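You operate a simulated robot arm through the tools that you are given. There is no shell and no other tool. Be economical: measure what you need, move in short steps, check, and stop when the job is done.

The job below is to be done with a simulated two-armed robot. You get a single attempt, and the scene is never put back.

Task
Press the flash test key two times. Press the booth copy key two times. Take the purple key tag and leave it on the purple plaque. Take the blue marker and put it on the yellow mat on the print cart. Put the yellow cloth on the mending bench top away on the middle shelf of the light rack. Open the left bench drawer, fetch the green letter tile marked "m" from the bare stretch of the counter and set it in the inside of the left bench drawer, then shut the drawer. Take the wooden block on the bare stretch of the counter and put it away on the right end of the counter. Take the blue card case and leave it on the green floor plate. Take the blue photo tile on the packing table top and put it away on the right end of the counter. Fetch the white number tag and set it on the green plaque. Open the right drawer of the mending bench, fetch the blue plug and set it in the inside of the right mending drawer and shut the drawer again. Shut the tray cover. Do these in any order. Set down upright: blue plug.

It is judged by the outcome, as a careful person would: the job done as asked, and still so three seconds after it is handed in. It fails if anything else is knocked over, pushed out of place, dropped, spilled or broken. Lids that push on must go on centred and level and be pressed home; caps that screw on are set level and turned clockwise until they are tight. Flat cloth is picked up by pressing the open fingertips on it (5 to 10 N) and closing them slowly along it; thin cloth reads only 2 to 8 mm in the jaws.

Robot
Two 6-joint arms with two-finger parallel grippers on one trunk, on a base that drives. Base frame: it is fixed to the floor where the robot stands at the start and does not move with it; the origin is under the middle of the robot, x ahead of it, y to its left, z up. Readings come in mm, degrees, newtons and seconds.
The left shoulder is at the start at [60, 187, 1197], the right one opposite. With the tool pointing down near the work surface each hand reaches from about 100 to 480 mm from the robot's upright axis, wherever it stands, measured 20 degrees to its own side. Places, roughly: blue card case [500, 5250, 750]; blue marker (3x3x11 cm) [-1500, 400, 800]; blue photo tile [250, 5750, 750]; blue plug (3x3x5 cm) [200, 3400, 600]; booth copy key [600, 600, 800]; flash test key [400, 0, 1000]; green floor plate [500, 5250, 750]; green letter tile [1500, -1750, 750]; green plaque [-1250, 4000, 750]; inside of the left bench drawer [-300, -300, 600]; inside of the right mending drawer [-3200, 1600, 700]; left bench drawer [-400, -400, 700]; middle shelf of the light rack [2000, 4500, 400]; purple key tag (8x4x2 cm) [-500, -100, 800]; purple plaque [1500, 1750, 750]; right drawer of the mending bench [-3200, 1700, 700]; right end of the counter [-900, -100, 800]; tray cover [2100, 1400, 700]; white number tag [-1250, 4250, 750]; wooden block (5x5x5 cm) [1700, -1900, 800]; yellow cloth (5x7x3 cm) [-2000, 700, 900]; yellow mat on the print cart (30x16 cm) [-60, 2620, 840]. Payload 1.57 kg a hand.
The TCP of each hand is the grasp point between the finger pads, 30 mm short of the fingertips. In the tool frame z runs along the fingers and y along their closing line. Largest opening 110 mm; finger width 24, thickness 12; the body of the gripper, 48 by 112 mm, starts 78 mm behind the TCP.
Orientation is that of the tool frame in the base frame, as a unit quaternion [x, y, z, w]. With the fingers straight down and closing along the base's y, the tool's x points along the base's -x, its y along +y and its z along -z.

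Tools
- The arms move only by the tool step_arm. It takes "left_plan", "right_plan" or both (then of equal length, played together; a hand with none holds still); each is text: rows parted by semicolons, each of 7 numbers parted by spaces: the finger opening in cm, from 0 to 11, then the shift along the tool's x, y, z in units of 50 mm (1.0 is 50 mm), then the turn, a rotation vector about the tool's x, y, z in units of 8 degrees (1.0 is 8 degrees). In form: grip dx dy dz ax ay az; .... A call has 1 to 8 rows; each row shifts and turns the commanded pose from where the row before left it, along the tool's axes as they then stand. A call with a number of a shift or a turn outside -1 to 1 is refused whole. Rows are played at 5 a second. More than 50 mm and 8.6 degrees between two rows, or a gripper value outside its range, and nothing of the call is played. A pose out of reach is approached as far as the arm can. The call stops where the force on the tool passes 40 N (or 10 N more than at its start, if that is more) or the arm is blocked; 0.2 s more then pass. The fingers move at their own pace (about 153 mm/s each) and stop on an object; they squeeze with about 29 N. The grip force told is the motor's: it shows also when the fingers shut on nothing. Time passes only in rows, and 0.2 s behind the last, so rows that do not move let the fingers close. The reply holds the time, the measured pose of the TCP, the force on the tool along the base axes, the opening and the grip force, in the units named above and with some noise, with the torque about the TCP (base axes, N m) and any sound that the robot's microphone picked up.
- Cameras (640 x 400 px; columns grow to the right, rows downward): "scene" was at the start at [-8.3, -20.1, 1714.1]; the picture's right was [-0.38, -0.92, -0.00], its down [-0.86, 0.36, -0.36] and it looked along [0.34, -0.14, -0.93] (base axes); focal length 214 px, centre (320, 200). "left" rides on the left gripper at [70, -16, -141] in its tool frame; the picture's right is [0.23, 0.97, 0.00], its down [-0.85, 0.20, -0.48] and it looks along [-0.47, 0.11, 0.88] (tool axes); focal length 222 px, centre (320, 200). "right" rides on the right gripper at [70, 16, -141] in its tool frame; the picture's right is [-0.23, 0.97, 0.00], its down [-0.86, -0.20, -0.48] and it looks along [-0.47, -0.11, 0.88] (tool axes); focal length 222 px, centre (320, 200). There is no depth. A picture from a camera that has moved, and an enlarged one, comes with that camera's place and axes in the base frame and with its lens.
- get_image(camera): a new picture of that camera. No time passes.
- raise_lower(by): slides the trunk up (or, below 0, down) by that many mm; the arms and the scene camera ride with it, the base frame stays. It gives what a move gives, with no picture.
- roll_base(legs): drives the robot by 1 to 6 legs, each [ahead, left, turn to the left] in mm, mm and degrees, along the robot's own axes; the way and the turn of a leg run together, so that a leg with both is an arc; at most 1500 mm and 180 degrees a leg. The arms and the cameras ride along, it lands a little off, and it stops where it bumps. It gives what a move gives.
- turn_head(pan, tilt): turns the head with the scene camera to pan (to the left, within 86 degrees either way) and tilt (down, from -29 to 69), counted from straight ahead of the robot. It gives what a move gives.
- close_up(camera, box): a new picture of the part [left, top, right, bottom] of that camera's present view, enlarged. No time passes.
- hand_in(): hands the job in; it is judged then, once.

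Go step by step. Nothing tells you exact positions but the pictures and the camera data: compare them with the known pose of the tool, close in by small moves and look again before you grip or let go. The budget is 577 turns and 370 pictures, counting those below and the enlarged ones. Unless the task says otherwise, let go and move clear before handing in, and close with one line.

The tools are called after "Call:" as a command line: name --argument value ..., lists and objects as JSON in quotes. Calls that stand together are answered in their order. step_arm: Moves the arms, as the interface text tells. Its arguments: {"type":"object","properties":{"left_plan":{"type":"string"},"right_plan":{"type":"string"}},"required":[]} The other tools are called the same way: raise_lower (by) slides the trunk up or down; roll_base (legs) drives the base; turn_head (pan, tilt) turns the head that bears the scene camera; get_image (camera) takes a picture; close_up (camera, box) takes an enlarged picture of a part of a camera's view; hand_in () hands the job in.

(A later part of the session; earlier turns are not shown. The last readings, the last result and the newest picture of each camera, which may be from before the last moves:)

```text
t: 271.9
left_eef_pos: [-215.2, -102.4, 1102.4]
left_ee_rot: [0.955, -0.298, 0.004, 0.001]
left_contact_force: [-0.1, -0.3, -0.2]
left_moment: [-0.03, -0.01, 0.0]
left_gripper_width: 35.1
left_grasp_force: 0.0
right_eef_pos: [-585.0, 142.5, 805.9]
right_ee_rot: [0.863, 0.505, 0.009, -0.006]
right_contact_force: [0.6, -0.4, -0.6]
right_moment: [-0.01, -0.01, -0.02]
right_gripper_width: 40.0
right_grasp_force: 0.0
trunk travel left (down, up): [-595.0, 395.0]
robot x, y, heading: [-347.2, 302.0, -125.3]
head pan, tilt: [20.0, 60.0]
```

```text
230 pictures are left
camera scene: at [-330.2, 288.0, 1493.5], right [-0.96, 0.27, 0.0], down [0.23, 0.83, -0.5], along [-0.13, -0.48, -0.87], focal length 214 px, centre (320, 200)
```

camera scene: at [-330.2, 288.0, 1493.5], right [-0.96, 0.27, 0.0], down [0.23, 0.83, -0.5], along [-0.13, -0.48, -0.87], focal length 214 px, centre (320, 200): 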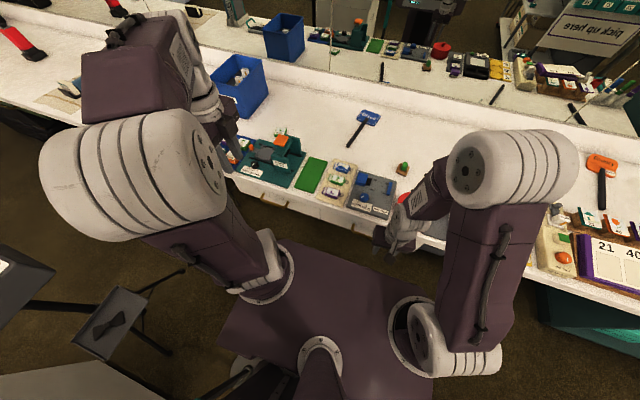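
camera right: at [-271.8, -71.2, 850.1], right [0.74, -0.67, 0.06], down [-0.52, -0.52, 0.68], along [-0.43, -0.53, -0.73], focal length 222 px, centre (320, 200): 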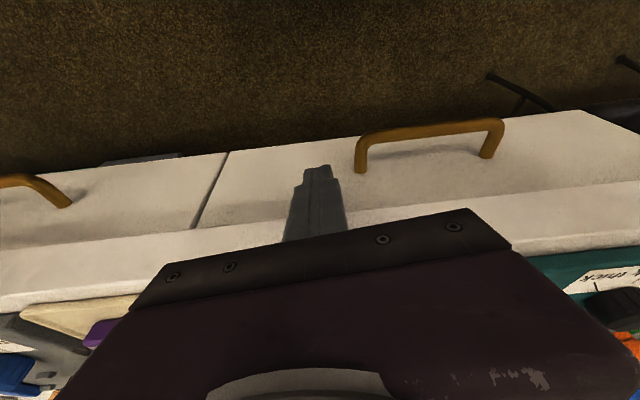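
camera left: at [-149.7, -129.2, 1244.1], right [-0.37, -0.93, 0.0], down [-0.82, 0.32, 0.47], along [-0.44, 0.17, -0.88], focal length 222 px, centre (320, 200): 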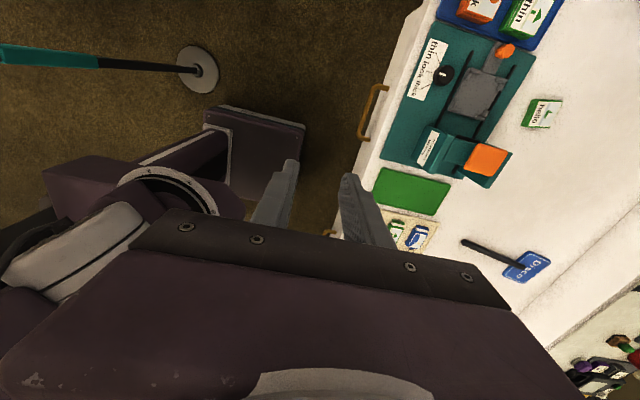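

Call:
step_arm --left_plan "5.2 -0.72 0.57 0 0 0 0; 5.2 -0.72 0.57 0 0 0 0; 5.2 -0.72 0.57 0 0 0 0; 5.2 -0.72 0.57 0 0 0 0; 5.2 -0.72 0.57 0 0 0 0; 5.2 -0.7 0.55 0 0 0 0; 5.2 0 0 1 0 0 0; 5.2 0 0 1 0 0 0"

Call:
get_image --camera "left"

Call:
close_up --camera "scene" --box '[270, 150, 400, 230]'

```text
t: 273.7
left_eef_pos: [-488.1, -122.3, 1000.4]
left_ee_rot: [0.954, -0.299, 0.005, 0.001]
left_contact_force: [-0.6, -0.1, -0.5]
left_moment: [0.01, -0.01, 0.0]
left_gripper_width: 51.8
left_grasp_force: 0.1
right_eef_pos: [-586.0, 141.8, 806.8]
right_ee_rot: [0.863, 0.504, 0.011, -0.005]
right_contact_force: [-0.5, 0.1, -0.1]
right_moment: [0.02, -0.02, -0.02]
right_gripper_width: 40.0
right_grasp_force: 0.1
trunk travel left (down, up): [-595.0, 395.0]
robot x, y, heading: [-346.4, 304.0, -125.3]
head pan, tilt: [20.0, 60.0]
```

```text
229 pictures are left
camera left: at [-422.5, -148.4, 1141.1], right [-0.37, -0.93, 0.0], down [-0.82, 0.32, 0.47], along [-0.44, 0.17, -0.88], focal length 222 px, centre (320, 200)
```

left: 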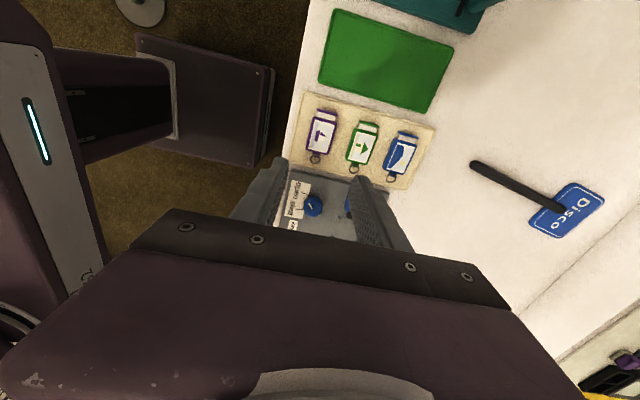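

```text
4.92 times, centred on (335, 190) of scene
camera zoom: at [-331.3, 286.9, 1493.5], right [-0.96, 0.27, 0.0], down [0.23, 0.84, -0.5], along [-0.13, -0.48, -0.87], focal length 1056 px, centre (246, 249)
```

zoom: 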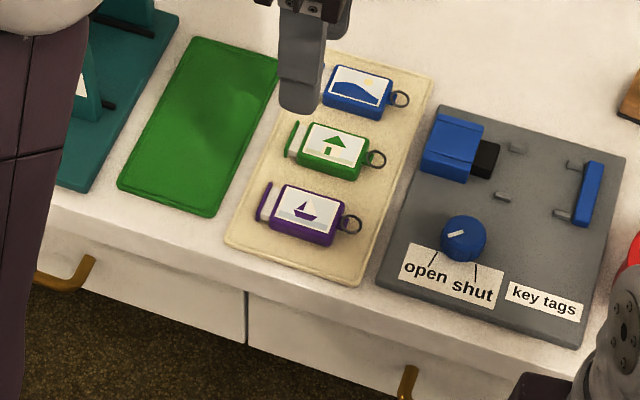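

Call:
close_up --camera "left" --box '[280, 80, 440, 200]'

```text
3.33 times, centred on (360, 140) of left
camera zoom: at [-422.5, -148.4, 1141.1], right [-0.37, -0.93, 0.0], down [-0.82, 0.32, 0.47], along [-0.44, 0.17, -0.88], focal length 740 px, centre (187, 400)
```

zoom: 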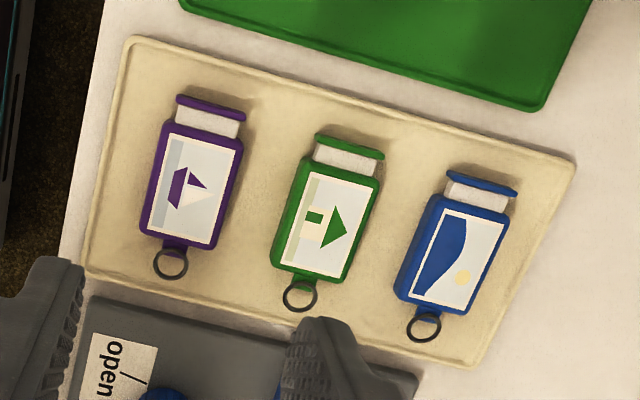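

Gap to the green tag is ~22 mm, enough for a finger. The hand is right above and aligned; I descend.

Call:
step_arm --left_plan "4.8 0 0 1 0 0 0; 4.8 0 0 1 0 0 0; 4.8 0 0 0.6 0 0 0; 4.8 0 0 0 0 0 0"

Call:
get_image --camera "left"

Call:
close_up --camera "scene" --box '[290, 160, 380, 220]'

```text
t: 274.7
left_eef_pos: [-487.8, -120.2, 869.9]
left_ee_rot: [0.954, -0.298, 0.005, 0.0]
left_contact_force: [0.1, -0.8, 0.7]
left_moment: [-0.02, 0.03, 0.01]
left_gripper_width: 48.0
left_grasp_force: 0.1
right_eef_pos: [-586.1, 143.7, 807.2]
right_ee_rot: [0.863, 0.505, 0.01, -0.005]
right_contact_force: [-0.7, -0.2, 0.3]
right_moment: [0.01, 0.0, -0.01]
right_gripper_width: 40.0
right_grasp_force: 0.1
trunk travel left (down, up): [-595.0, 395.0]
robot x, y, heading: [-346.5, 306.3, -125.6]
head pan, tilt: [20.0, 60.0]
```

```text
226 pictures are left
camera left: at [-421.5, -147.1, 1011.4], right [-0.37, -0.93, 0.0], down [-0.82, 0.32, 0.47], along [-0.44, 0.17, -0.88], focal length 222 px, centre (320, 200)
```

left: 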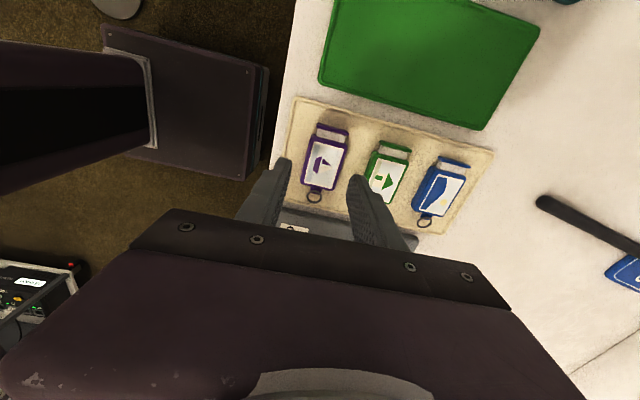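

```text
6.67 times, centred on (335, 190) of scene
camera zoom: at [-330.4, 288.0, 1493.5], right [-0.96, 0.27, 0.0], down [0.23, 0.83, -0.5], along [-0.13, -0.48, -0.87], focal length 1430 px, centre (220, 267)
```

zoom: 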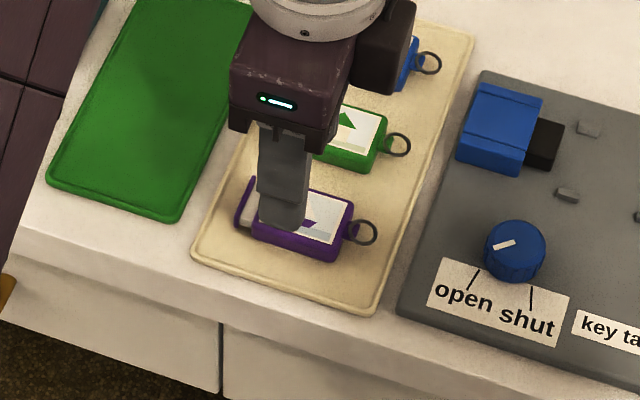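

Call:
step_arm --left_plan "4.5 0.06 0.06 0.5 0 0 0; 4.5 0 0 0.26 0 0 0; 4.5 0 0 0 0 0 0"

Call:
close_up --camera "left" --box '[240, 110, 440, 240]'

Call:
close_up --camera "scene" --box '[290, 160, 380, 220]'

```text
t: 275.5
left_eef_pos: [-486.8, -124.7, 832.5]
left_ee_rot: [0.954, -0.299, 0.004, 0.0]
left_contact_force: [-0.3, 1.2, 0.2]
left_moment: [0.0, -0.03, -0.03]
left_gripper_width: 45.1
left_grasp_force: 0.1
right_eef_pos: [-585.7, 143.5, 806.6]
right_ee_rot: [0.863, 0.504, 0.011, -0.004]
right_contact_force: [-0.3, 0.5, 0.6]
right_moment: [0.01, 0.0, -0.02]
right_gripper_width: 39.9
right_grasp_force: 0.1
trunk travel left (down, up): [-595.0, 395.0]
robot x, y, heading: [-347.2, 300.8, -125.5]
head pan, tilt: [20.0, 60.0]
```

```text
3.08 times, centred on (340, 175) of left
camera zoom: at [-420.7, -151.6, 973.7], right [-0.37, -0.93, 0.0], down [-0.82, 0.32, 0.47], along [-0.44, 0.17, -0.88], focal length 684 px, centre (258, 277)
```

zoom: 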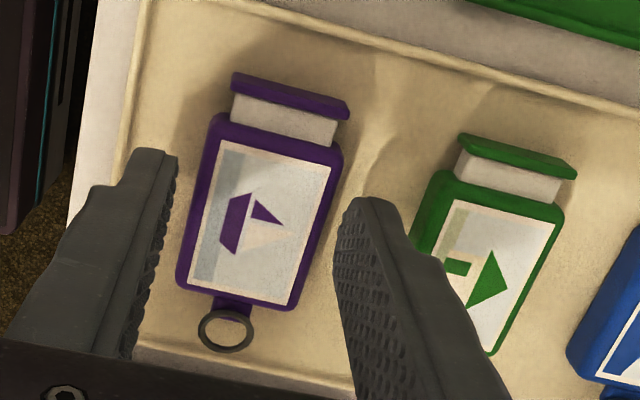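

```text
6.67 times, centred on (335, 190) of scene
camera zoom: at [-330.4, 287.8, 1493.5], right [-0.96, 0.27, 0.0], down [0.23, 0.83, -0.5], along [-0.13, -0.48, -0.87], focal length 1430 px, centre (220, 267)
```

zoom: 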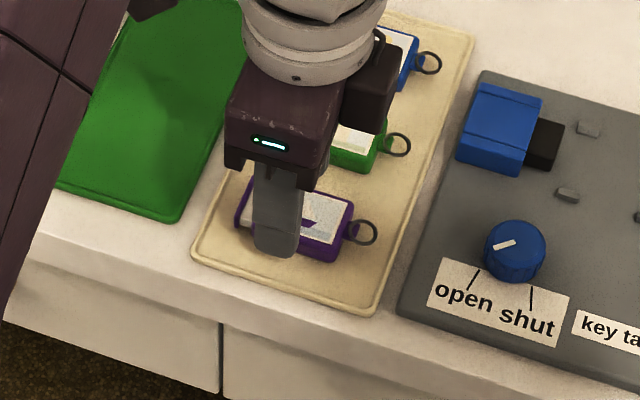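

Call:
step_arm --left_plan "4.5 0 -0.02 0.1 0 0 0; 4.5 0 0 0.08 0 0 0; 4.5 0 0 0 0 0 0"

Call:
close_up --camera "left" --box '[240, 110, 440, 240]'

```text
t: 276.3
left_eef_pos: [-485.3, -125.2, 823.8]
left_ee_rot: [0.955, -0.298, 0.005, 0.001]
left_contact_force: [0.0, -0.5, 0.3]
left_moment: [0.01, 0.0, 0.02]
left_gripper_width: 45.0
left_grasp_force: 0.1
right_eef_pos: [-585.2, 143.6, 806.7]
right_ee_rot: [0.863, 0.505, 0.011, -0.005]
right_contact_force: [0.4, 0.9, 0.0]
right_moment: [-0.02, 0.02, -0.02]
right_gripper_width: 39.8
right_grasp_force: 0.1
trunk travel left (down, up): [-595.0, 395.0]
robot x, y, heading: [-349.1, 303.3, -125.3]
head pan, tilt: [20.0, 60.0]
```

```text
3.08 times, centred on (340, 175) of left
camera zoom: at [-420.0, -151.0, 964.8], right [-0.37, -0.93, 0.0], down [-0.82, 0.32, 0.47], along [-0.44, 0.17, -0.88], focal length 684 px, centre (258, 277)
```

zoom: 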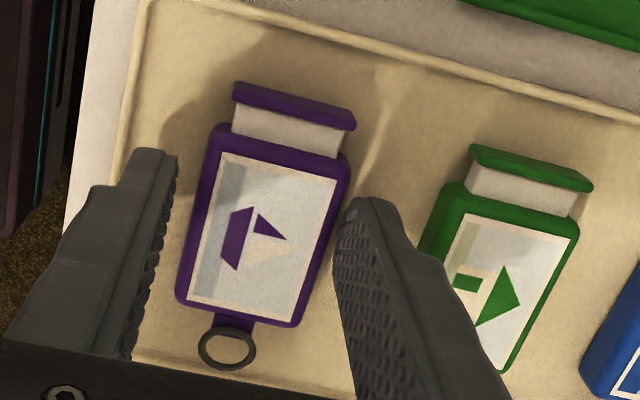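

Call:
step_arm --left_plan "4.5 0 0.03 0.06 0 0 0; 4.5 0 0 0 0 0 0; 2 0 0 0 0 0 0; 2 0 0 0 0 0 0; 2 0 0 0 0 0 0"

```text
t: 277.5
left_eef_pos: [-486.5, -127.0, 819.9]
left_ee_rot: [0.954, -0.298, 0.005, 0.001]
left_contact_force: [-0.8, 0.4, 0.4]
left_moment: [-0.03, 0.0, 0.03]
left_gripper_width: 36.6
left_grasp_force: 28.8
right_eef_pos: [-586.2, 142.5, 806.4]
right_ee_rot: [0.863, 0.505, 0.011, -0.006]
right_contact_force: [-0.6, -0.3, -1.3]
right_moment: [-0.01, 0.02, 0.02]
right_gripper_width: 39.7
right_grasp_force: 0.0
trunk travel left (down, up): [-595.0, 395.0]
robot x, y, heading: [-347.6, 302.7, -125.4]
head pan, tilt: [20.0, 60.0]
```

Gripped at 36.6 mm. I lift slowly and check.

Call:
step_arm --left_plan "2 0 0 -0.4 0 0 0; 2 0 0 -0.8 0 0 0; 2 0 0 -1 0 0 0; 2 0 0 -1 0 0 0; 2 0 0 -1 0 0 0; 2 0 0 -1 0 0 0"

Call:
get_image --camera "left"

```text
t: 278.9
left_eef_pos: [-485.8, -123.7, 1082.5]
left_ee_rot: [0.955, -0.298, 0.005, 0.0]
left_contact_force: [-0.4, -0.5, -0.7]
left_moment: [-0.03, 0.0, -0.01]
left_gripper_width: 36.7
left_grasp_force: 28.8
right_eef_pos: [-586.2, 142.6, 806.1]
right_ee_rot: [0.864, 0.504, 0.01, -0.005]
right_contact_force: [-0.3, 0.4, -1.2]
right_moment: [0.01, -0.02, -0.01]
right_gripper_width: 40.0
right_grasp_force: 0.1
trunk travel left (down, up): [-595.0, 395.0]
robot x, y, heading: [-343.5, 301.4, -125.3]
head pan, tilt: [20.0, 60.0]
```

```text
221 pictures are left
camera left: at [-421.1, -150.1, 1223.7], right [-0.37, -0.93, 0.0], down [-0.82, 0.32, 0.47], along [-0.44, 0.17, -0.88], focal length 222 px, centre (320, 200)
```

left: 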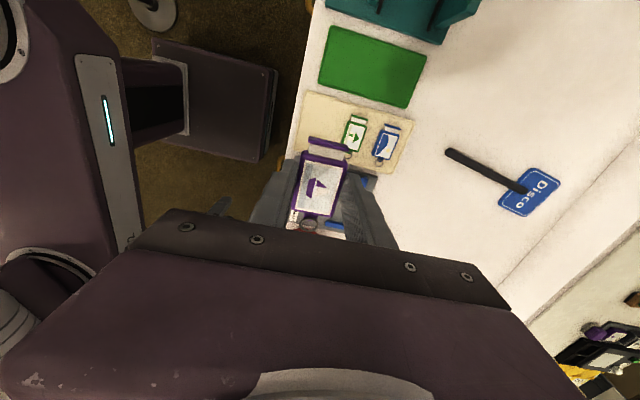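

The tag is held securely. Next the blue marker near (−1500, 400): I raise the trunk and drive right along the counter.

Call:
raise_lower --by 280

Call:
turn_head --pan -35 --tilt 45

Call:
get_image --camera "scene"

```text
t: 281.7
left_eef_pos: [-488.1, -124.3, 1361.5]
left_ee_rot: [0.954, -0.299, 0.004, 0.001]
left_contact_force: [0.2, 0.0, -0.4]
left_moment: [0.01, 0.02, 0.0]
left_gripper_width: 36.8
left_grasp_force: 28.5
right_eef_pos: [-587.3, 143.4, 1085.7]
right_ee_rot: [0.863, 0.504, 0.01, -0.004]
right_contact_force: [0.2, 0.4, 0.1]
right_moment: [0.02, 0.0, -0.02]
right_gripper_width: 39.9
right_grasp_force: 0.1
trunk travel left (down, up): [-875.0, 115.0]
robot x, y, heading: [-346.2, 304.1, -125.4]
head pan, tilt: [20.0, 60.0]
```

```text
t: 282.9
left_eef_pos: [-486.6, -123.6, 1360.7]
left_ee_rot: [0.954, -0.299, 0.004, 0.0]
left_contact_force: [-0.2, -0.2, 0.4]
left_moment: [-0.03, 0.02, 0.01]
left_gripper_width: 36.9
left_grasp_force: 28.7
right_eef_pos: [-585.9, 141.9, 1087.3]
right_ee_rot: [0.863, 0.504, 0.01, -0.005]
right_contact_force: [-0.6, -0.2, -0.4]
right_moment: [0.02, 0.03, 0.0]
right_gripper_width: 40.2
right_grasp_force: 0.1
trunk travel left (down, up): [-875.0, 115.0]
robot x, y, heading: [-347.6, 299.2, -125.1]
head pan, tilt: [-35.0, 45.0]
```

```text
220 pictures are left
camera scene: at [-389.3, 324.6, 1793.0], right [-0.34, 0.94, 0.0], down [0.67, 0.24, -0.71], along [-0.67, -0.24, -0.71], focal length 214 px, centre (320, 200)
```

scene: 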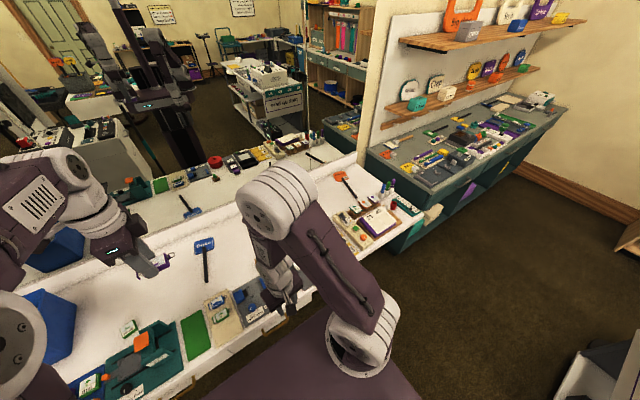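

Call:
close_up --camera "scene" --box '[320, 100, 560, 260]'

```text
2.50 times, centred on (440, 180) of scene
camera zoom: at [-389.3, 324.6, 1793.0], right [-0.34, 0.94, 0.0], down [0.67, 0.24, -0.71], along [-0.67, -0.24, -0.71], focal length 536 px, centre (20, 250)
```

zoom: 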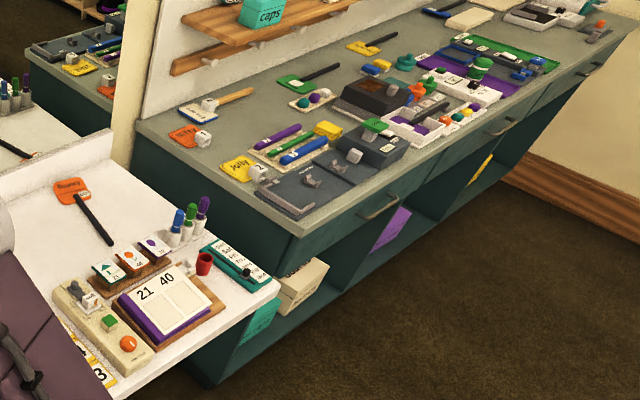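

The blue marker stands with others near (−1500, 365). I turn the right gripper 84° so it closes front-to-back, then drive right.

Call:
step_arm --right_plan "6 0 0 -0.5 0 0 -1; 6 0 0 -0.5 0 0 -1; 6 0 0 0 0 0 -1; 6 0 0 0 0 0 -1; 6 0 0 0 0 0 -1; 6 0 0 0 0 0 -1; 6 0 0 0 0 0 -1; 6 0 0 0 0 0 -1"

Call:
step_arm --right_plan "6 0 0 0 0 0 -1; 6 0 0 0 0 0 -1; 6 0 0 0 0 0 -0.5; 6 0 0 0 0 0 0" --left_plan "2 0 -0.9 0 0 0 0; 2 0 -0.9 0 0 0 0; 2 0 -0.9 0 0 0 0; 2 0 0 0 0 0 0"

Call:
roll_base --legs '[[0, -840, 0]]'

Call:
turn_head --pan -20 --tilt 50

Call:
get_image --camera "scene"

```text
t: 284.7
left_eef_pos: [-488.0, -124.1, 1362.0]
left_ee_rot: [0.954, -0.298, 0.005, 0.001]
left_contact_force: [-0.3, 0.0, 0.1]
left_moment: [-0.02, -0.01, 0.0]
left_gripper_width: 36.7
left_grasp_force: 29.0
right_eef_pos: [-586.1, 142.3, 1136.8]
right_ee_rot: [0.464, 0.886, 0.012, 0.001]
right_contact_force: [-0.1, 0.3, 0.1]
right_moment: [0.01, 0.0, 0.0]
right_gripper_width: 60.1
right_grasp_force: 0.1
trunk travel left (down, up): [-875.0, 115.0]
robot x, y, heading: [-346.9, 302.4, -125.4]
head pan, tilt: [-35.0, 45.0]
```

```text
t: 285.7
left_eef_pos: [-410.4, -14.8, 1361.6]
left_ee_rot: [0.955, -0.298, 0.005, 0.001]
left_contact_force: [-1.0, -0.4, -0.7]
left_moment: [-0.01, -0.05, 0.0]
left_gripper_width: 37.0
left_grasp_force: 29.0
right_eef_pos: [-586.6, 141.9, 1136.0]
right_ee_rot: [0.303, 0.953, 0.012, 0.003]
right_contact_force: [0.9, -0.2, 0.4]
right_moment: [0.03, -0.01, -0.03]
right_gripper_width: 60.2
right_grasp_force: 0.0
trunk travel left (down, up): [-875.0, 115.0]
robot x, y, heading: [-349.6, 302.8, -125.3]
head pan, tilt: [-35.0, 45.0]
```

```text
t: 290.2
left_eef_pos: [-1097.6, 472.6, 1360.4]
left_ee_rot: [0.955, -0.295, 0.003, 0.0]
left_contact_force: [-0.7, 0.3, -0.5]
left_moment: [-0.01, 0.0, -0.01]
left_gripper_width: 36.6
left_grasp_force: 29.0
right_eef_pos: [-1273.8, 626.6, 1136.3]
right_ee_rot: [0.301, 0.954, 0.011, 0.002]
right_contact_force: [0.3, -0.3, -0.2]
right_moment: [0.01, 0.01, 0.01]
right_gripper_width: 59.9
right_grasp_force: 0.1
trunk travel left (down, up): [-875.0, 115.0]
robot x, y, heading: [-1039.9, 787.1, -125.1]
head pan, tilt: [-35.0, 45.0]
```

```text
t: 291.0
left_eef_pos: [-1098.7, 474.3, 1361.5]
left_ee_rot: [0.956, -0.294, 0.005, 0.001]
left_contact_force: [-0.3, -0.7, -0.4]
left_moment: [0.0, -0.01, 0.02]
left_gripper_width: 36.7
left_grasp_force: 29.1
right_eef_pos: [-1275.4, 628.8, 1136.8]
right_ee_rot: [0.301, 0.954, 0.011, 0.002]
right_contact_force: [0.1, -0.4, -0.2]
right_moment: [0.04, 0.0, -0.01]
right_gripper_width: 59.9
right_grasp_force: 0.1
trunk travel left (down, up): [-875.0, 115.0]
robot x, y, heading: [-1039.0, 789.7, -125.5]
head pan, tilt: [-20.0, 50.0]
```

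```text
218 pictures are left
camera scene: at [-1066.8, 795.9, 1786.1], right [-0.57, 0.82, 0.0], down [0.63, 0.44, -0.64], along [-0.53, -0.37, -0.77], focal length 214 px, centre (320, 200)
```

scene: 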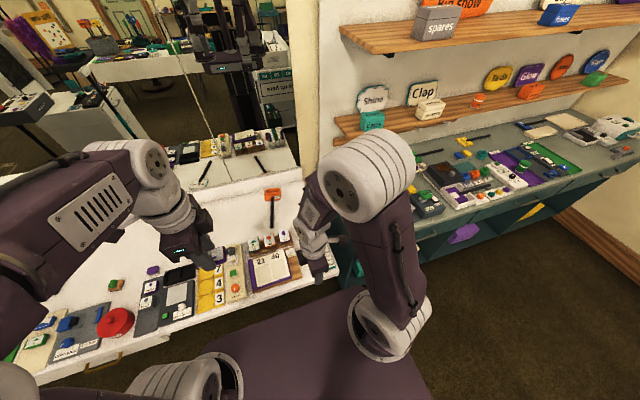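

Call:
roll_base --legs '[[145, 0, 0]]'

Call:
step_arm --right_plan "6 0 -0.9 0 0 0 0; 6 0 -0.9 0 0 0 0; 6 0 -0.9 0 0 0 0; 6 0 0 0 0 0 0"

Call:
raise_lower --by -100

Call:
get_image --camera "right"

Call:
get_image --camera "scene"

```text
t: 292.4
left_eef_pos: [-1180.6, 355.6, 1362.2]
left_ee_rot: [0.955, -0.296, 0.004, 0.002]
left_contact_force: [-0.3, 0.1, -0.1]
left_moment: [0.0, 0.01, 0.02]
left_gripper_width: 36.8
left_grasp_force: 29.2
right_eef_pos: [-1359.1, 510.2, 1136.9]
right_ee_rot: [0.302, 0.953, 0.011, 0.002]
right_contact_force: [-0.1, 0.0, -0.6]
right_moment: [0.0, 0.04, -0.01]
right_gripper_width: 60.0
right_grasp_force: 0.0
trunk travel left (down, up): [-875.0, 115.0]
robot x, y, heading: [-1124.8, 669.8, -125.3]
head pan, tilt: [-20.0, 50.0]
```

```text
t: 293.4
left_eef_pos: [-1181.5, 352.5, 1361.6]
left_ee_rot: [0.955, -0.297, 0.004, 0.001]
left_contact_force: [0.1, -0.8, -0.6]
left_moment: [0.01, -0.01, -0.01]
left_gripper_width: 36.7
left_grasp_force: 29.4
right_eef_pos: [-1438.0, 398.3, 1131.8]
right_ee_rot: [0.302, 0.953, 0.011, 0.003]
right_contact_force: [0.3, 1.1, -0.7]
right_moment: [-0.01, -0.01, -0.02]
right_gripper_width: 60.2
right_grasp_force: 0.0
trunk travel left (down, up): [-875.0, 115.0]
robot x, y, heading: [-1120.4, 669.7, -125.0]
head pan, tilt: [-20.0, 50.0]
```

```text
t: 294.7
left_eef_pos: [-1182.6, 352.3, 1263.0]
left_ee_rot: [0.955, -0.296, 0.004, 0.0]
left_contact_force: [-0.3, -0.1, 0.1]
left_moment: [0.0, 0.0, 0.02]
left_gripper_width: 36.4
left_grasp_force: 29.0
right_eef_pos: [-1438.1, 398.5, 1033.3]
right_ee_rot: [0.301, 0.953, 0.012, 0.002]
right_contact_force: [0.0, 0.2, -1.3]
right_moment: [-0.03, -0.02, 0.02]
right_gripper_width: 59.8
right_grasp_force: 0.0
trunk travel left (down, up): [-775.0, 215.0]
robot x, y, heading: [-1119.8, 671.2, -124.9]
head pan, tilt: [-20.0, 50.0]
```

```text
217 pictures are left
camera right: at [-1487.0, 449.4, 1174.2], right [0.75, 0.67, 0.02], down [0.58, -0.66, 0.47], along [0.33, -0.34, -0.88], focal length 222 px, centre (320, 200)
```

right: 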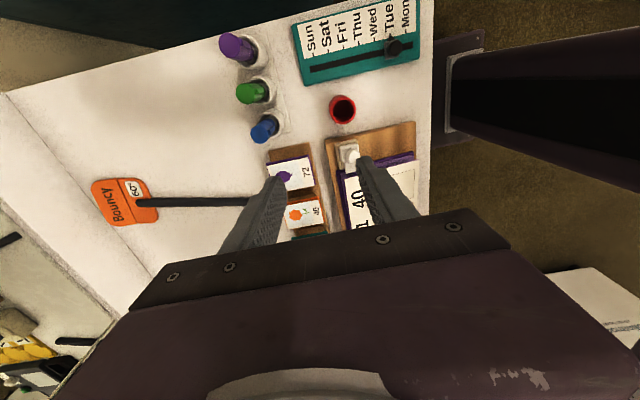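

```text
216 pictures are left
camera scene: at [-1150.6, 675.8, 1686.1], right [-0.57, 0.82, 0.0], down [0.63, 0.44, -0.64], along [-0.53, -0.37, -0.77], focal length 214 px, centre (320, 200)
```

scene: 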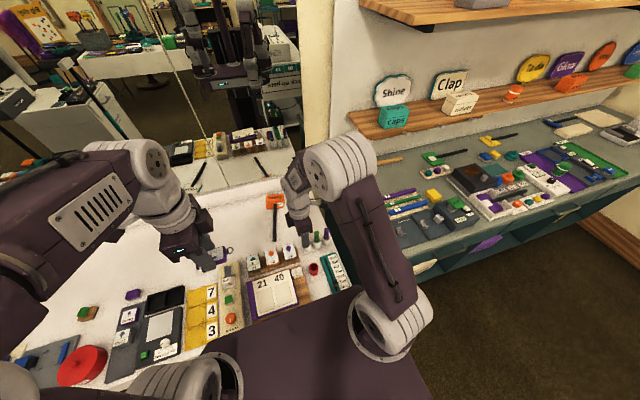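

The blue marker is at about (−1500, 366). I creep 20 mm closer and move the gripper over it.

Call:
roll_base --legs '[[22, -10, 0]]'

Call:
step_arm --right_plan "6 0.4 -0.4 0 0 0 0; 6 0.1 -0.45 0 0 0 0; 6 0 0 0 0 0 0"

Call:
get_image --camera "right"

```text
t: 295.5
left_eef_pos: [-1198.8, 344.2, 1264.9]
left_ee_rot: [0.955, -0.295, 0.002, 0.003]
left_contact_force: [1.1, 0.3, -0.4]
left_moment: [-0.05, 0.09, 0.01]
left_gripper_width: 36.8
left_grasp_force: 28.9
right_eef_pos: [-1454.2, 388.3, 1036.4]
right_ee_rot: [0.301, 0.953, 0.009, 0.001]
right_contact_force: [0.4, 0.4, 0.2]
right_moment: [-0.01, 0.07, 0.02]
right_gripper_width: 60.0
right_grasp_force: 0.1
trunk travel left (down, up): [-775.0, 215.0]
robot x, y, heading: [-1143.1, 658.6, -125.3]
head pan, tilt: [-20.0, 50.0]
```

```text
t: 296.3
left_eef_pos: [-1204.0, 340.7, 1261.8]
left_ee_rot: [0.955, -0.295, 0.005, 0.0]
left_contact_force: [0.3, -0.6, -0.1]
left_moment: [-0.03, 0.0, 0.02]
left_gripper_width: 37.0
left_grasp_force: 29.0
right_eef_pos: [-1503.5, 364.5, 1030.3]
right_ee_rot: [0.302, 0.953, 0.011, 0.003]
right_contact_force: [-0.4, -0.7, -0.5]
right_moment: [-0.02, -0.02, 0.0]
right_gripper_width: 60.3
right_grasp_force: 0.1
trunk travel left (down, up): [-775.0, 215.0]
robot x, y, heading: [-1138.3, 661.6, -125.0]
head pan, tilt: [-20.0, 50.0]
```

```text
215 pictures are left
camera right: at [-1553.0, 416.0, 1172.3], right [0.75, 0.67, 0.02], down [0.58, -0.66, 0.47], along [0.33, -0.34, -0.88], focal length 222 px, centre (320, 200)
```

right: 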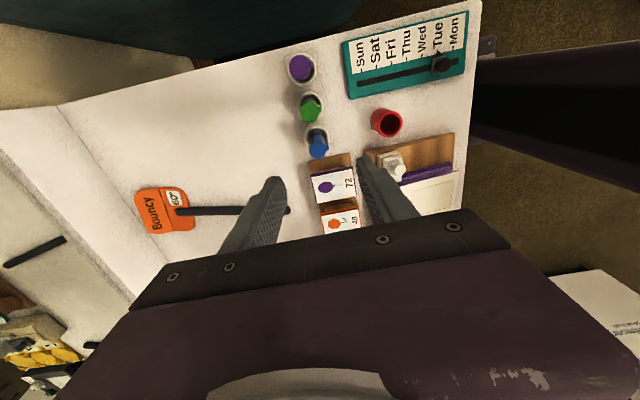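

Call:
step_arm --right_plan "6 -0.17 -0.03 0.6 0 0 0; 6 0 0 0.6 0 0 0; 6 0 0 0 0 0 0"

Call:
get_image --camera "right"

Call:
close_up --camera "scene" --box '[240, 180, 360, 280]'

```text
t: 297.1
left_eef_pos: [-1204.0, 342.3, 1261.3]
left_ee_rot: [0.955, -0.296, 0.005, 0.001]
left_contact_force: [0.1, 0.5, 0.3]
left_moment: [0.0, 0.02, -0.02]
left_gripper_width: 36.8
left_grasp_force: 29.4
right_eef_pos: [-1495.7, 361.9, 972.0]
right_ee_rot: [0.302, 0.953, 0.012, 0.003]
right_contact_force: [0.3, 0.5, 1.3]
right_moment: [0.01, 0.0, 0.01]
right_gripper_width: 59.9
right_grasp_force: 0.0
trunk travel left (down, up): [-775.0, 215.0]
robot x, y, heading: [-1143.8, 660.4, -125.2]
head pan, tilt: [-20.0, 50.0]
```

```text
214 pictures are left
camera right: at [-1545.2, 412.0, 1113.0], right [0.75, 0.67, 0.02], down [0.58, -0.66, 0.47], along [0.33, -0.34, -0.88], focal length 222 px, centre (320, 200)
```

right: 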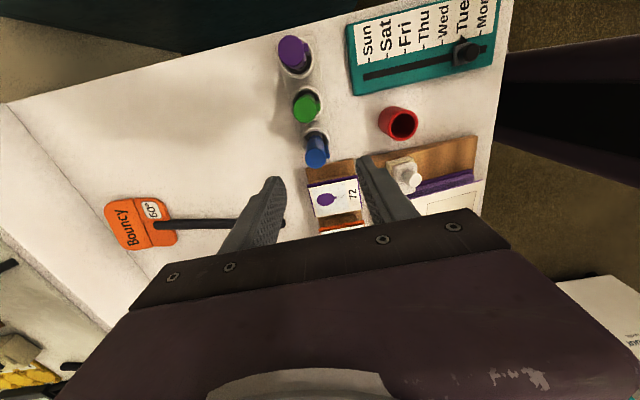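

```text
4.00 times, centred on (300, 230) of scene
camera zoom: at [-1171.3, 664.3, 1686.1], right [-0.57, 0.82, 0.0], down [0.63, 0.44, -0.64], along [-0.53, -0.37, -0.77], focal length 858 px, centre (400, 80)
```

zoom: 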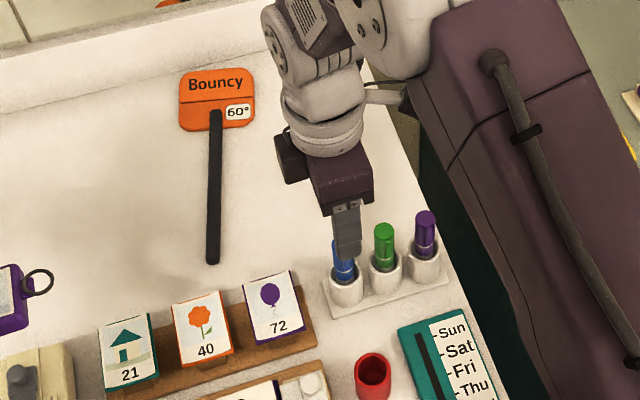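

The markers stand in socket cups. The gripper is over the blue one; I descend to grip its upper part above the cup.

Call:
step_arm --right_plan "6 0 -0.05 0.7 0 0 0; 6 0 0 0.7 0 0 0; 6 0 0 0.5 0 0 0; 6 0 0 0 0 0 0"

Call:
get_image --camera "right"

Call:
close_up --camera "scene" --box '[260, 210, 340, 270]'

```text
t: 298.1
left_eef_pos: [-1204.2, 339.6, 1263.7]
left_ee_rot: [0.955, -0.296, 0.004, 0.0]
left_contact_force: [-0.1, 0.2, 0.0]
left_moment: [0.02, -0.01, -0.03]
left_gripper_width: 36.9
left_grasp_force: 28.7
right_eef_pos: [-1497.5, 362.4, 874.7]
right_ee_rot: [0.301, 0.954, 0.011, 0.002]
right_contact_force: [0.0, 0.7, -0.5]
right_moment: [-0.03, 0.02, -0.02]
right_gripper_width: 60.0
right_grasp_force: 0.0
trunk travel left (down, up): [-775.0, 215.0]
robot x, y, heading: [-1142.4, 659.0, -125.2]
head pan, tilt: [-20.0, 50.0]
```

```text
212 pictures are left
camera right: at [-1546.2, 412.0, 1017.3], right [0.75, 0.67, 0.02], down [0.58, -0.66, 0.47], along [0.33, -0.34, -0.88], focal length 222 px, centre (320, 200)
```

right: 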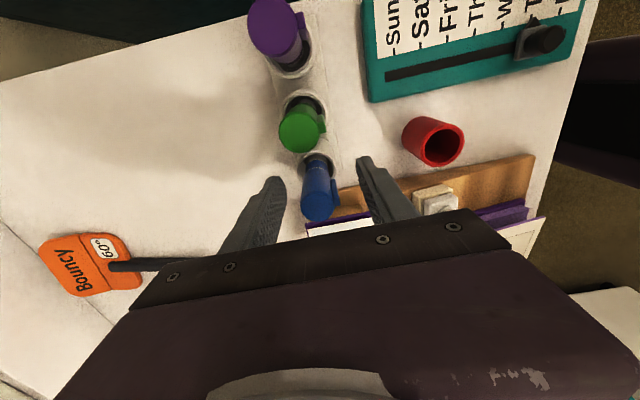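

```text
6.67 times, centred on (300, 240) of scene
camera zoom: at [-1171.6, 663.4, 1686.1], right [-0.57, 0.82, 0.0], down [0.63, 0.44, -0.64], along [-0.53, -0.37, -0.77], focal length 1430 px, centre (453, -67)
```

zoom: 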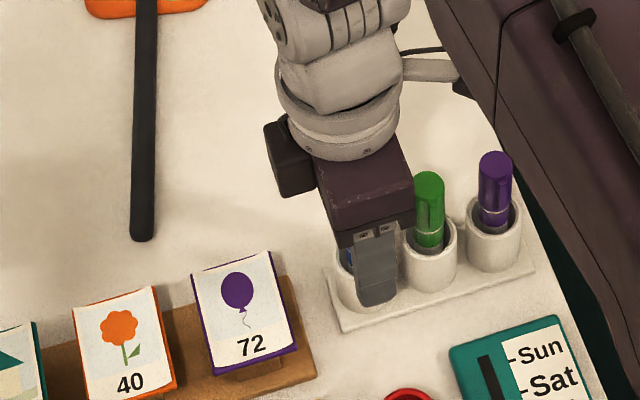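

Call:
step_arm --right_plan "1 0 0 0 0 0 0; 1 0 0 0 0 0 0; 1 0 0 0 0 0 0; 1 0 0 0 0 0 0"

```text
t: 299.1
left_eef_pos: [-1203.8, 341.5, 1262.6]
left_ee_rot: [0.955, -0.296, 0.005, 0.0]
left_contact_force: [-0.5, 0.3, -0.5]
left_moment: [0.01, -0.02, 0.0]
left_gripper_width: 37.1
left_grasp_force: 29.3
right_eef_pos: [-1497.1, 361.5, 876.3]
right_ee_rot: [0.302, 0.953, 0.011, 0.003]
right_contact_force: [-0.1, -0.2, 1.7]
right_moment: [-0.04, -0.03, 0.02]
right_gripper_width: 20.3
right_grasp_force: 28.8
trunk travel left (down, up): [-775.0, 215.0]
robot x, y, heading: [-1144.0, 655.3, -125.2]
head pan, tilt: [-20.0, 50.0]
```

Marker gripped (20 mm). I lift it straight out of its socket.

Call:
step_arm --right_plan "1 0 0 -0.4 0 0 0; 1 0 0 -0.6 0 0 0; 1 0 0 -0.6 0 0 0; 1 0 0 -0.8 0 0 0; 1 0 0 -0.8 0 0 0; 1 0 0 -0.8 0 0 0"

Call:
get_image --camera "right"

Call:
get_image --camera "scene"

```text
t: 300.5
left_eef_pos: [-1202.1, 340.7, 1262.1]
left_ee_rot: [0.955, -0.296, 0.004, 0.0]
left_contact_force: [0.4, -0.2, -1.0]
left_moment: [0.01, -0.02, 0.05]
left_gripper_width: 36.8
left_grasp_force: 29.1
right_eef_pos: [-1497.9, 356.9, 1075.5]
right_ee_rot: [0.302, 0.953, 0.011, 0.002]
right_contact_force: [-0.2, 0.5, -0.5]
right_moment: [0.01, 0.0, 0.01]
right_gripper_width: 19.9
right_grasp_force: 28.8
trunk travel left (down, up): [-775.0, 215.0]
robot x, y, heading: [-1144.0, 655.7, -125.1]
head pan, tilt: [-20.0, 50.0]
```

```text
210 pictures are left
camera right: at [-1547.9, 407.5, 1217.3], right [0.75, 0.67, 0.02], down [0.58, -0.66, 0.47], along [0.33, -0.34, -0.88], focal length 222 px, centre (320, 200)
```

right: 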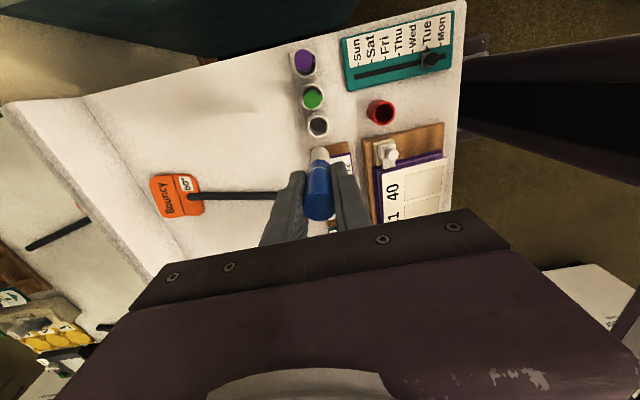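

```text
209 pictures are left
camera scene: at [-1170.9, 664.2, 1686.0], right [-0.57, 0.82, 0.0], down [0.63, 0.44, -0.64], along [-0.53, -0.37, -0.77], focal length 214 px, centre (320, 200)
```

scene: 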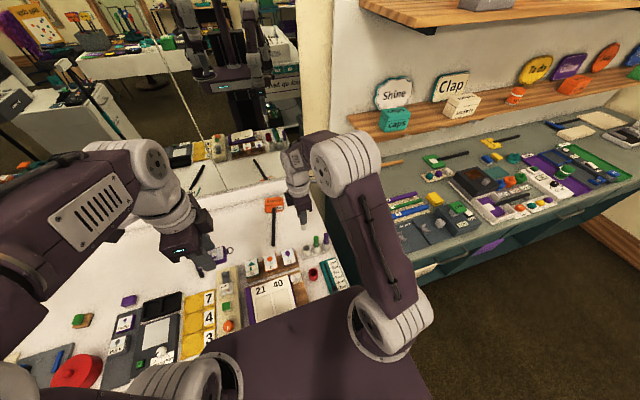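

The marker is out, held upright. I back off, turn and drive to the print cart's yellow mat near (−60, 2620).

Call:
raise_lower --by 120

Call:
roll_base --legs '[[-260, 0, 0], [0, 0, -89], [-500, -690, 0], [150, -800, 0]]'

Call:
turn_head --pan -15 --tilt 40

Call:
get_image --camera "scene"

```text
t: 302.0
left_eef_pos: [-1203.9, 340.9, 1382.1]
left_ee_rot: [0.955, -0.297, 0.004, 0.001]
left_contact_force: [0.2, -0.6, 0.2]
left_moment: [0.0, -0.01, -0.01]
left_gripper_width: 36.9
left_grasp_force: 29.5
right_eef_pos: [-1499.5, 356.0, 1194.9]
right_ee_rot: [0.301, 0.954, 0.011, 0.002]
right_contact_force: [-0.5, -0.1, -0.5]
right_moment: [-0.02, 0.02, 0.03]
right_gripper_width: 19.8
right_grasp_force: 29.1
trunk travel left (down, up): [-895.0, 95.0]
robot x, y, heading: [-1138.6, 657.9, -125.1]
head pan, tilt: [-20.0, 50.0]
```

```text
t: 315.7
left_eef_pos: [-191.8, 1949.8, 1381.6]
left_ee_rot: [-0.478, 0.878, -0.003, -0.003]
left_contact_force: [1.1, -0.5, -0.2]
left_moment: [0.02, 0.01, -0.01]
left_gripper_width: 36.6
left_grasp_force: 29.2
right_eef_pos: [-181.7, 2244.8, 1196.4]
right_ee_rot: [0.882, 0.472, 0.006, 0.009]
right_contact_force: [-0.4, -0.5, 0.5]
right_moment: [0.03, -0.03, 0.01]
right_gripper_width: 19.9
right_grasp_force: 29.1
trunk travel left (down, up): [-895.0, 95.0]
robot x, y, heading: [127.8, 1896.6, 146.3]
head pan, tilt: [-20.0, 50.0]
```

```text
t: 316.4
left_eef_pos: [-190.4, 1950.7, 1383.2]
left_ee_rot: [-0.477, 0.879, -0.003, -0.003]
left_contact_force: [0.2, 0.2, -0.7]
left_moment: [0.0, 0.03, -0.02]
left_gripper_width: 36.8
left_grasp_force: 28.9
right_eef_pos: [-183.0, 2245.3, 1195.3]
right_ee_rot: [0.882, 0.471, 0.007, 0.01]
right_contact_force: [0.2, 0.3, 0.0]
right_moment: [0.01, 0.05, 0.01]
right_gripper_width: 19.9
right_grasp_force: 29.2
trunk travel left (down, up): [-895.0, 95.0]
robot x, y, heading: [128.3, 1897.8, 146.1]
head pan, tilt: [-15.0, 40.0]
```

```text
208 pictures are left
camera scene: at [120.7, 1929.3, 1820.2], right [0.75, 0.66, 0.0], down [0.42, -0.48, -0.77], along [-0.5, 0.58, -0.64], focal length 214 px, centre (320, 200)
```

scene: 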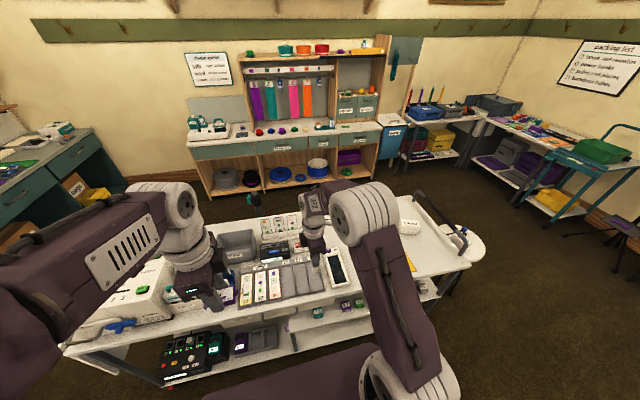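

Call:
roll_base --legs '[[0, -365, 0], [80, 0, 0]]'

Call:
get_image --camera "scene"

Call:
get_image --camera "right"

```text
t: 319.4
left_eef_pos: [-46.9, 2290.9, 1384.3]
left_ee_rot: [-0.477, 0.879, 0.0, -0.005]
left_contact_force: [1.1, -0.6, -0.2]
left_moment: [0.04, 0.07, 0.0]
left_gripper_width: 36.4
left_grasp_force: 28.9
right_eef_pos: [-40.3, 2587.3, 1199.4]
right_ee_rot: [0.882, 0.471, 0.004, 0.006]
right_contact_force: [0.1, -0.6, 0.0]
right_moment: [0.07, 0.06, 0.0]
right_gripper_width: 20.4
right_grasp_force: 29.2
trunk travel left (down, up): [-895.0, 95.0]
robot x, y, heading: [263.8, 2240.6, 146.2]
head pan, tilt: [-15.0, 40.0]
```

```text
207 pictures are left
camera scene: at [266.8, 2267.7, 1820.4], right [0.75, 0.66, 0.0], down [0.42, -0.48, -0.77], along [-0.51, 0.58, -0.64], focal length 214 px, centre (320, 200)
```

scene: 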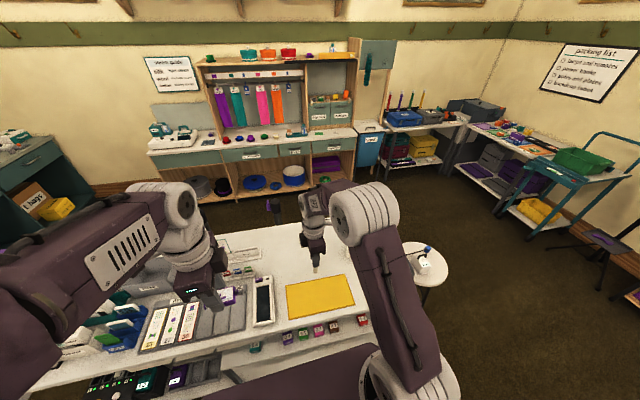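

```text
206 pictures are left
camera right: at [9.9, 2637.4, 1340.2], right [0.68, -0.73, 0.01], down [-0.65, -0.6, 0.47], along [-0.34, -0.33, -0.88], focal length 222 px, centre (320, 200)
```

right: 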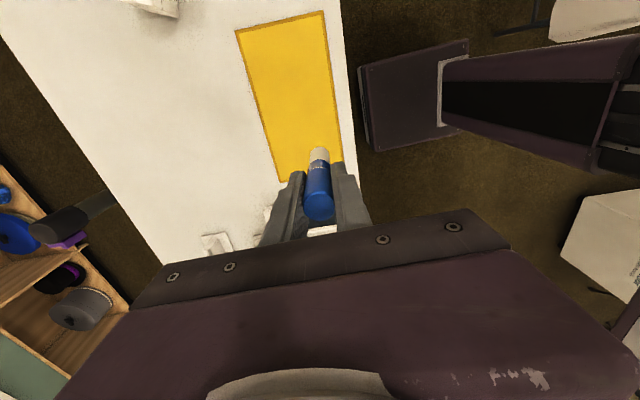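

The mat's middle is at about (−40, 2667). I move the marker over the mat's nearer half and lower.

Call:
step_arm --right_plan "1 0.8 -0.35 0 0 0 0; 1 0 0 0.9 0 0 0; 1 0 0 0.9 0 0 0; 1 0 0 0.9 0 0 0; 1 0 0 0.9 0 0 0; 1 0 0 0 0 0 0"

Call:
get_image --camera "right"

Call:
close_up --camera "scene" --box '[240, 220, 400, 340]'

```text
t: 320.8
left_eef_pos: [-53.5, 2295.8, 1382.6]
left_ee_rot: [-0.477, 0.879, -0.002, -0.004]
left_contact_force: [-0.3, -0.1, -0.1]
left_moment: [0.0, -0.01, 0.02]
left_gripper_width: 36.7
left_grasp_force: 29.0
right_eef_pos: [-35.4, 2632.4, 1013.5]
right_ee_rot: [0.881, 0.473, 0.006, 0.01]
right_contact_force: [0.1, -0.4, 0.2]
right_moment: [0.02, -0.02, 0.02]
right_gripper_width: 19.7
right_grasp_force: 29.4
trunk travel left (down, up): [-895.0, 95.0]
robot x, y, heading: [261.1, 2244.6, 146.3]
head pan, tilt: [-15.0, 40.0]
```

```text
205 pictures are left
camera right: at [14.5, 2683.5, 1155.0], right [0.68, -0.73, 0.02], down [-0.65, -0.6, 0.47], along [-0.33, -0.34, -0.88], focal length 222 px, centre (320, 200)
```

right: 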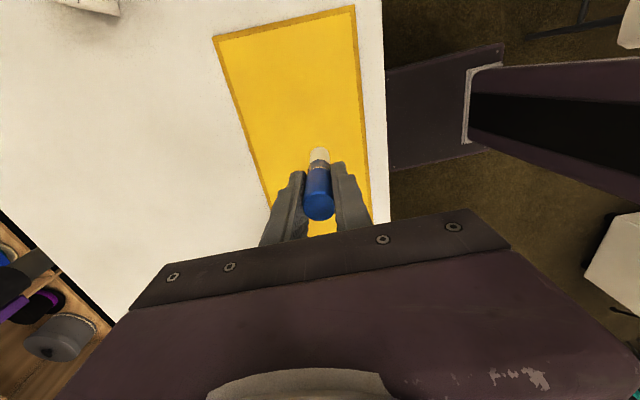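

```text
3.33 times, centred on (320, 280) of scene
camera zoom: at [256.9, 2275.2, 1820.3], right [0.75, 0.66, 0.0], down [0.42, -0.48, -0.77], along [-0.51, 0.58, -0.64], focal length 715 px, centre (320, -67)
```

zoom: 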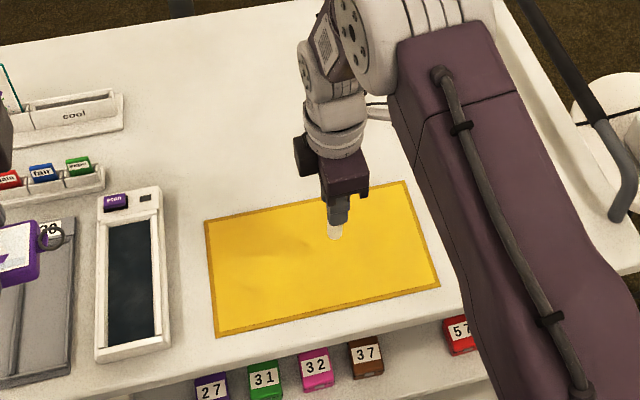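

Call:
step_arm --right_plan "1 0 0 0.8 0 0 0; 1 0 0 0.5 0 0 0; 1 0 0 0 0 0 0"

Call:
close_up --camera "right" --box '[220, 60, 420, 240]'

```text
t: 321.6
left_eef_pos: [-53.3, 2295.4, 1381.8]
left_ee_rot: [-0.477, 0.879, -0.003, -0.004]
left_contact_force: [-0.6, 0.9, -1.5]
left_moment: [0.0, 0.02, -0.01]
left_gripper_width: 36.9
left_grasp_force: 29.0
right_eef_pos: [-33.0, 2633.0, 949.2]
right_ee_rot: [0.882, 0.472, 0.006, 0.009]
right_contact_force: [0.0, 0.1, -0.5]
right_moment: [0.02, -0.02, -0.02]
right_gripper_width: 19.9
right_grasp_force: 29.3
trunk travel left (down, up): [-895.0, 95.0]
robot x, y, heading: [264.2, 2245.9, 146.3]
head pan, tilt: [-15.0, 40.0]
```

```text
2.22 times, centred on (320, 150) of right
camera zoom: at [15.9, 2683.0, 1090.2], right [0.68, -0.73, 0.02], down [-0.65, -0.6, 0.47], along [-0.33, -0.34, -0.88], focal length 494 px, centre (320, 311)
```

zoom: 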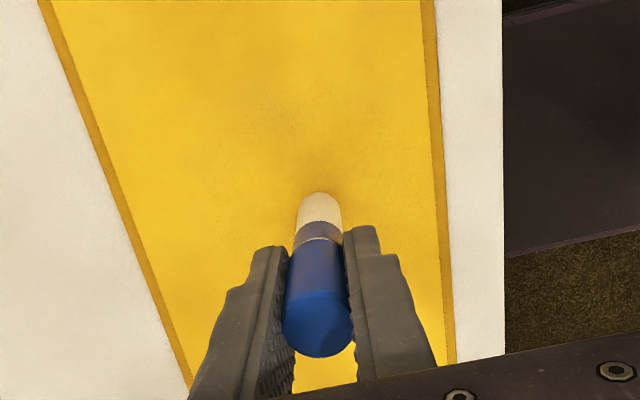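

Call:
step_arm --right_plan "1 0 0 0.15 0 0 0; 1 0 0 0.1 0 0 0; 1 0 0 0 0 0 0"

```text
t: 322.4
left_eef_pos: [-53.3, 2296.5, 1381.6]
left_ee_rot: [-0.478, 0.879, -0.002, -0.004]
left_contact_force: [0.6, 0.5, 0.2]
left_moment: [0.0, 0.0, 0.02]
left_gripper_width: 36.9
left_grasp_force: 29.7
right_eef_pos: [-33.4, 2633.1, 936.7]
right_ee_rot: [0.882, 0.472, 0.007, 0.009]
right_contact_force: [-0.8, 1.0, -0.3]
right_moment: [0.01, -0.03, -0.01]
right_gripper_width: 20.3
right_grasp_force: 28.3
trunk travel left (down, up): [-895.0, 95.0]
robot x, y, heading: [264.3, 2246.4, 146.3]
head pan, tilt: [-15.0, 40.0]
```

Call:
step_arm --right_plan "1 0 0 0.08 0 0 0; 1 0 0 0.08 0 0 0; 1 0 0 0 0 0 0"

Call:
close_up --camera "scene" --box '[280, 240, 360, 300]'

```text
t: 323.2
left_eef_pos: [-53.7, 2295.0, 1382.6]
left_ee_rot: [-0.477, 0.879, -0.002, -0.002]
left_contact_force: [1.4, 0.3, 0.4]
left_moment: [0.0, 0.02, -0.02]
left_gripper_width: 36.6
left_grasp_force: 29.1
right_eef_pos: [-33.1, 2630.3, 930.5]
right_ee_rot: [0.882, 0.472, 0.005, 0.007]
right_contact_force: [-1.2, 1.5, 25.4]
right_moment: [0.06, 0.22, -0.03]
right_gripper_width: 20.3
right_grasp_force: 28.4
trunk travel left (down, up): [-895.0, 95.0]
robot x, y, heading: [263.0, 2246.6, 146.1]
head pan, tilt: [-15.0, 40.0]
```

```text
6.67 times, centred on (320, 270) of scene
camera zoom: at [258.3, 2273.4, 1820.4], right [0.75, 0.66, 0.0], down [0.42, -0.48, -0.77], along [-0.51, 0.58, -0.64], focal length 1430 px, centre (320, -267)
```

zoom: 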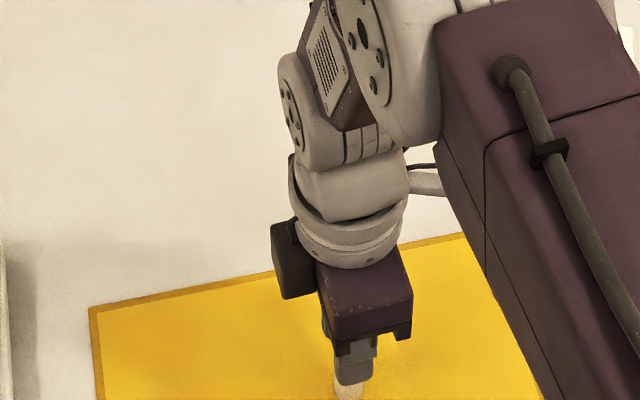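

Firm contact. I ease the pressure, then open slowly.

Call:
step_arm --right_plan "1 0 0 -0.06 0 0 0; 1 0 0 0 0 0 0"

```text
t: 323.8
left_eef_pos: [-53.9, 2297.0, 1382.3]
left_ee_rot: [-0.477, 0.879, -0.003, -0.004]
left_contact_force: [-0.4, 0.2, -0.3]
left_moment: [0.0, -0.02, -0.01]
left_gripper_width: 36.7
left_grasp_force: 28.8
right_eef_pos: [-32.7, 2632.3, 931.8]
right_ee_rot: [0.882, 0.472, 0.006, 0.011]
right_contact_force: [-0.5, -0.1, -0.4]
right_moment: [0.01, 0.01, 0.01]
right_gripper_width: 19.8
right_grasp_force: 29.0
trunk travel left (down, up): [-895.0, 95.0]
robot x, y, heading: [266.0, 2247.7, 146.2]
head pan, tilt: [-15.0, 40.0]
```

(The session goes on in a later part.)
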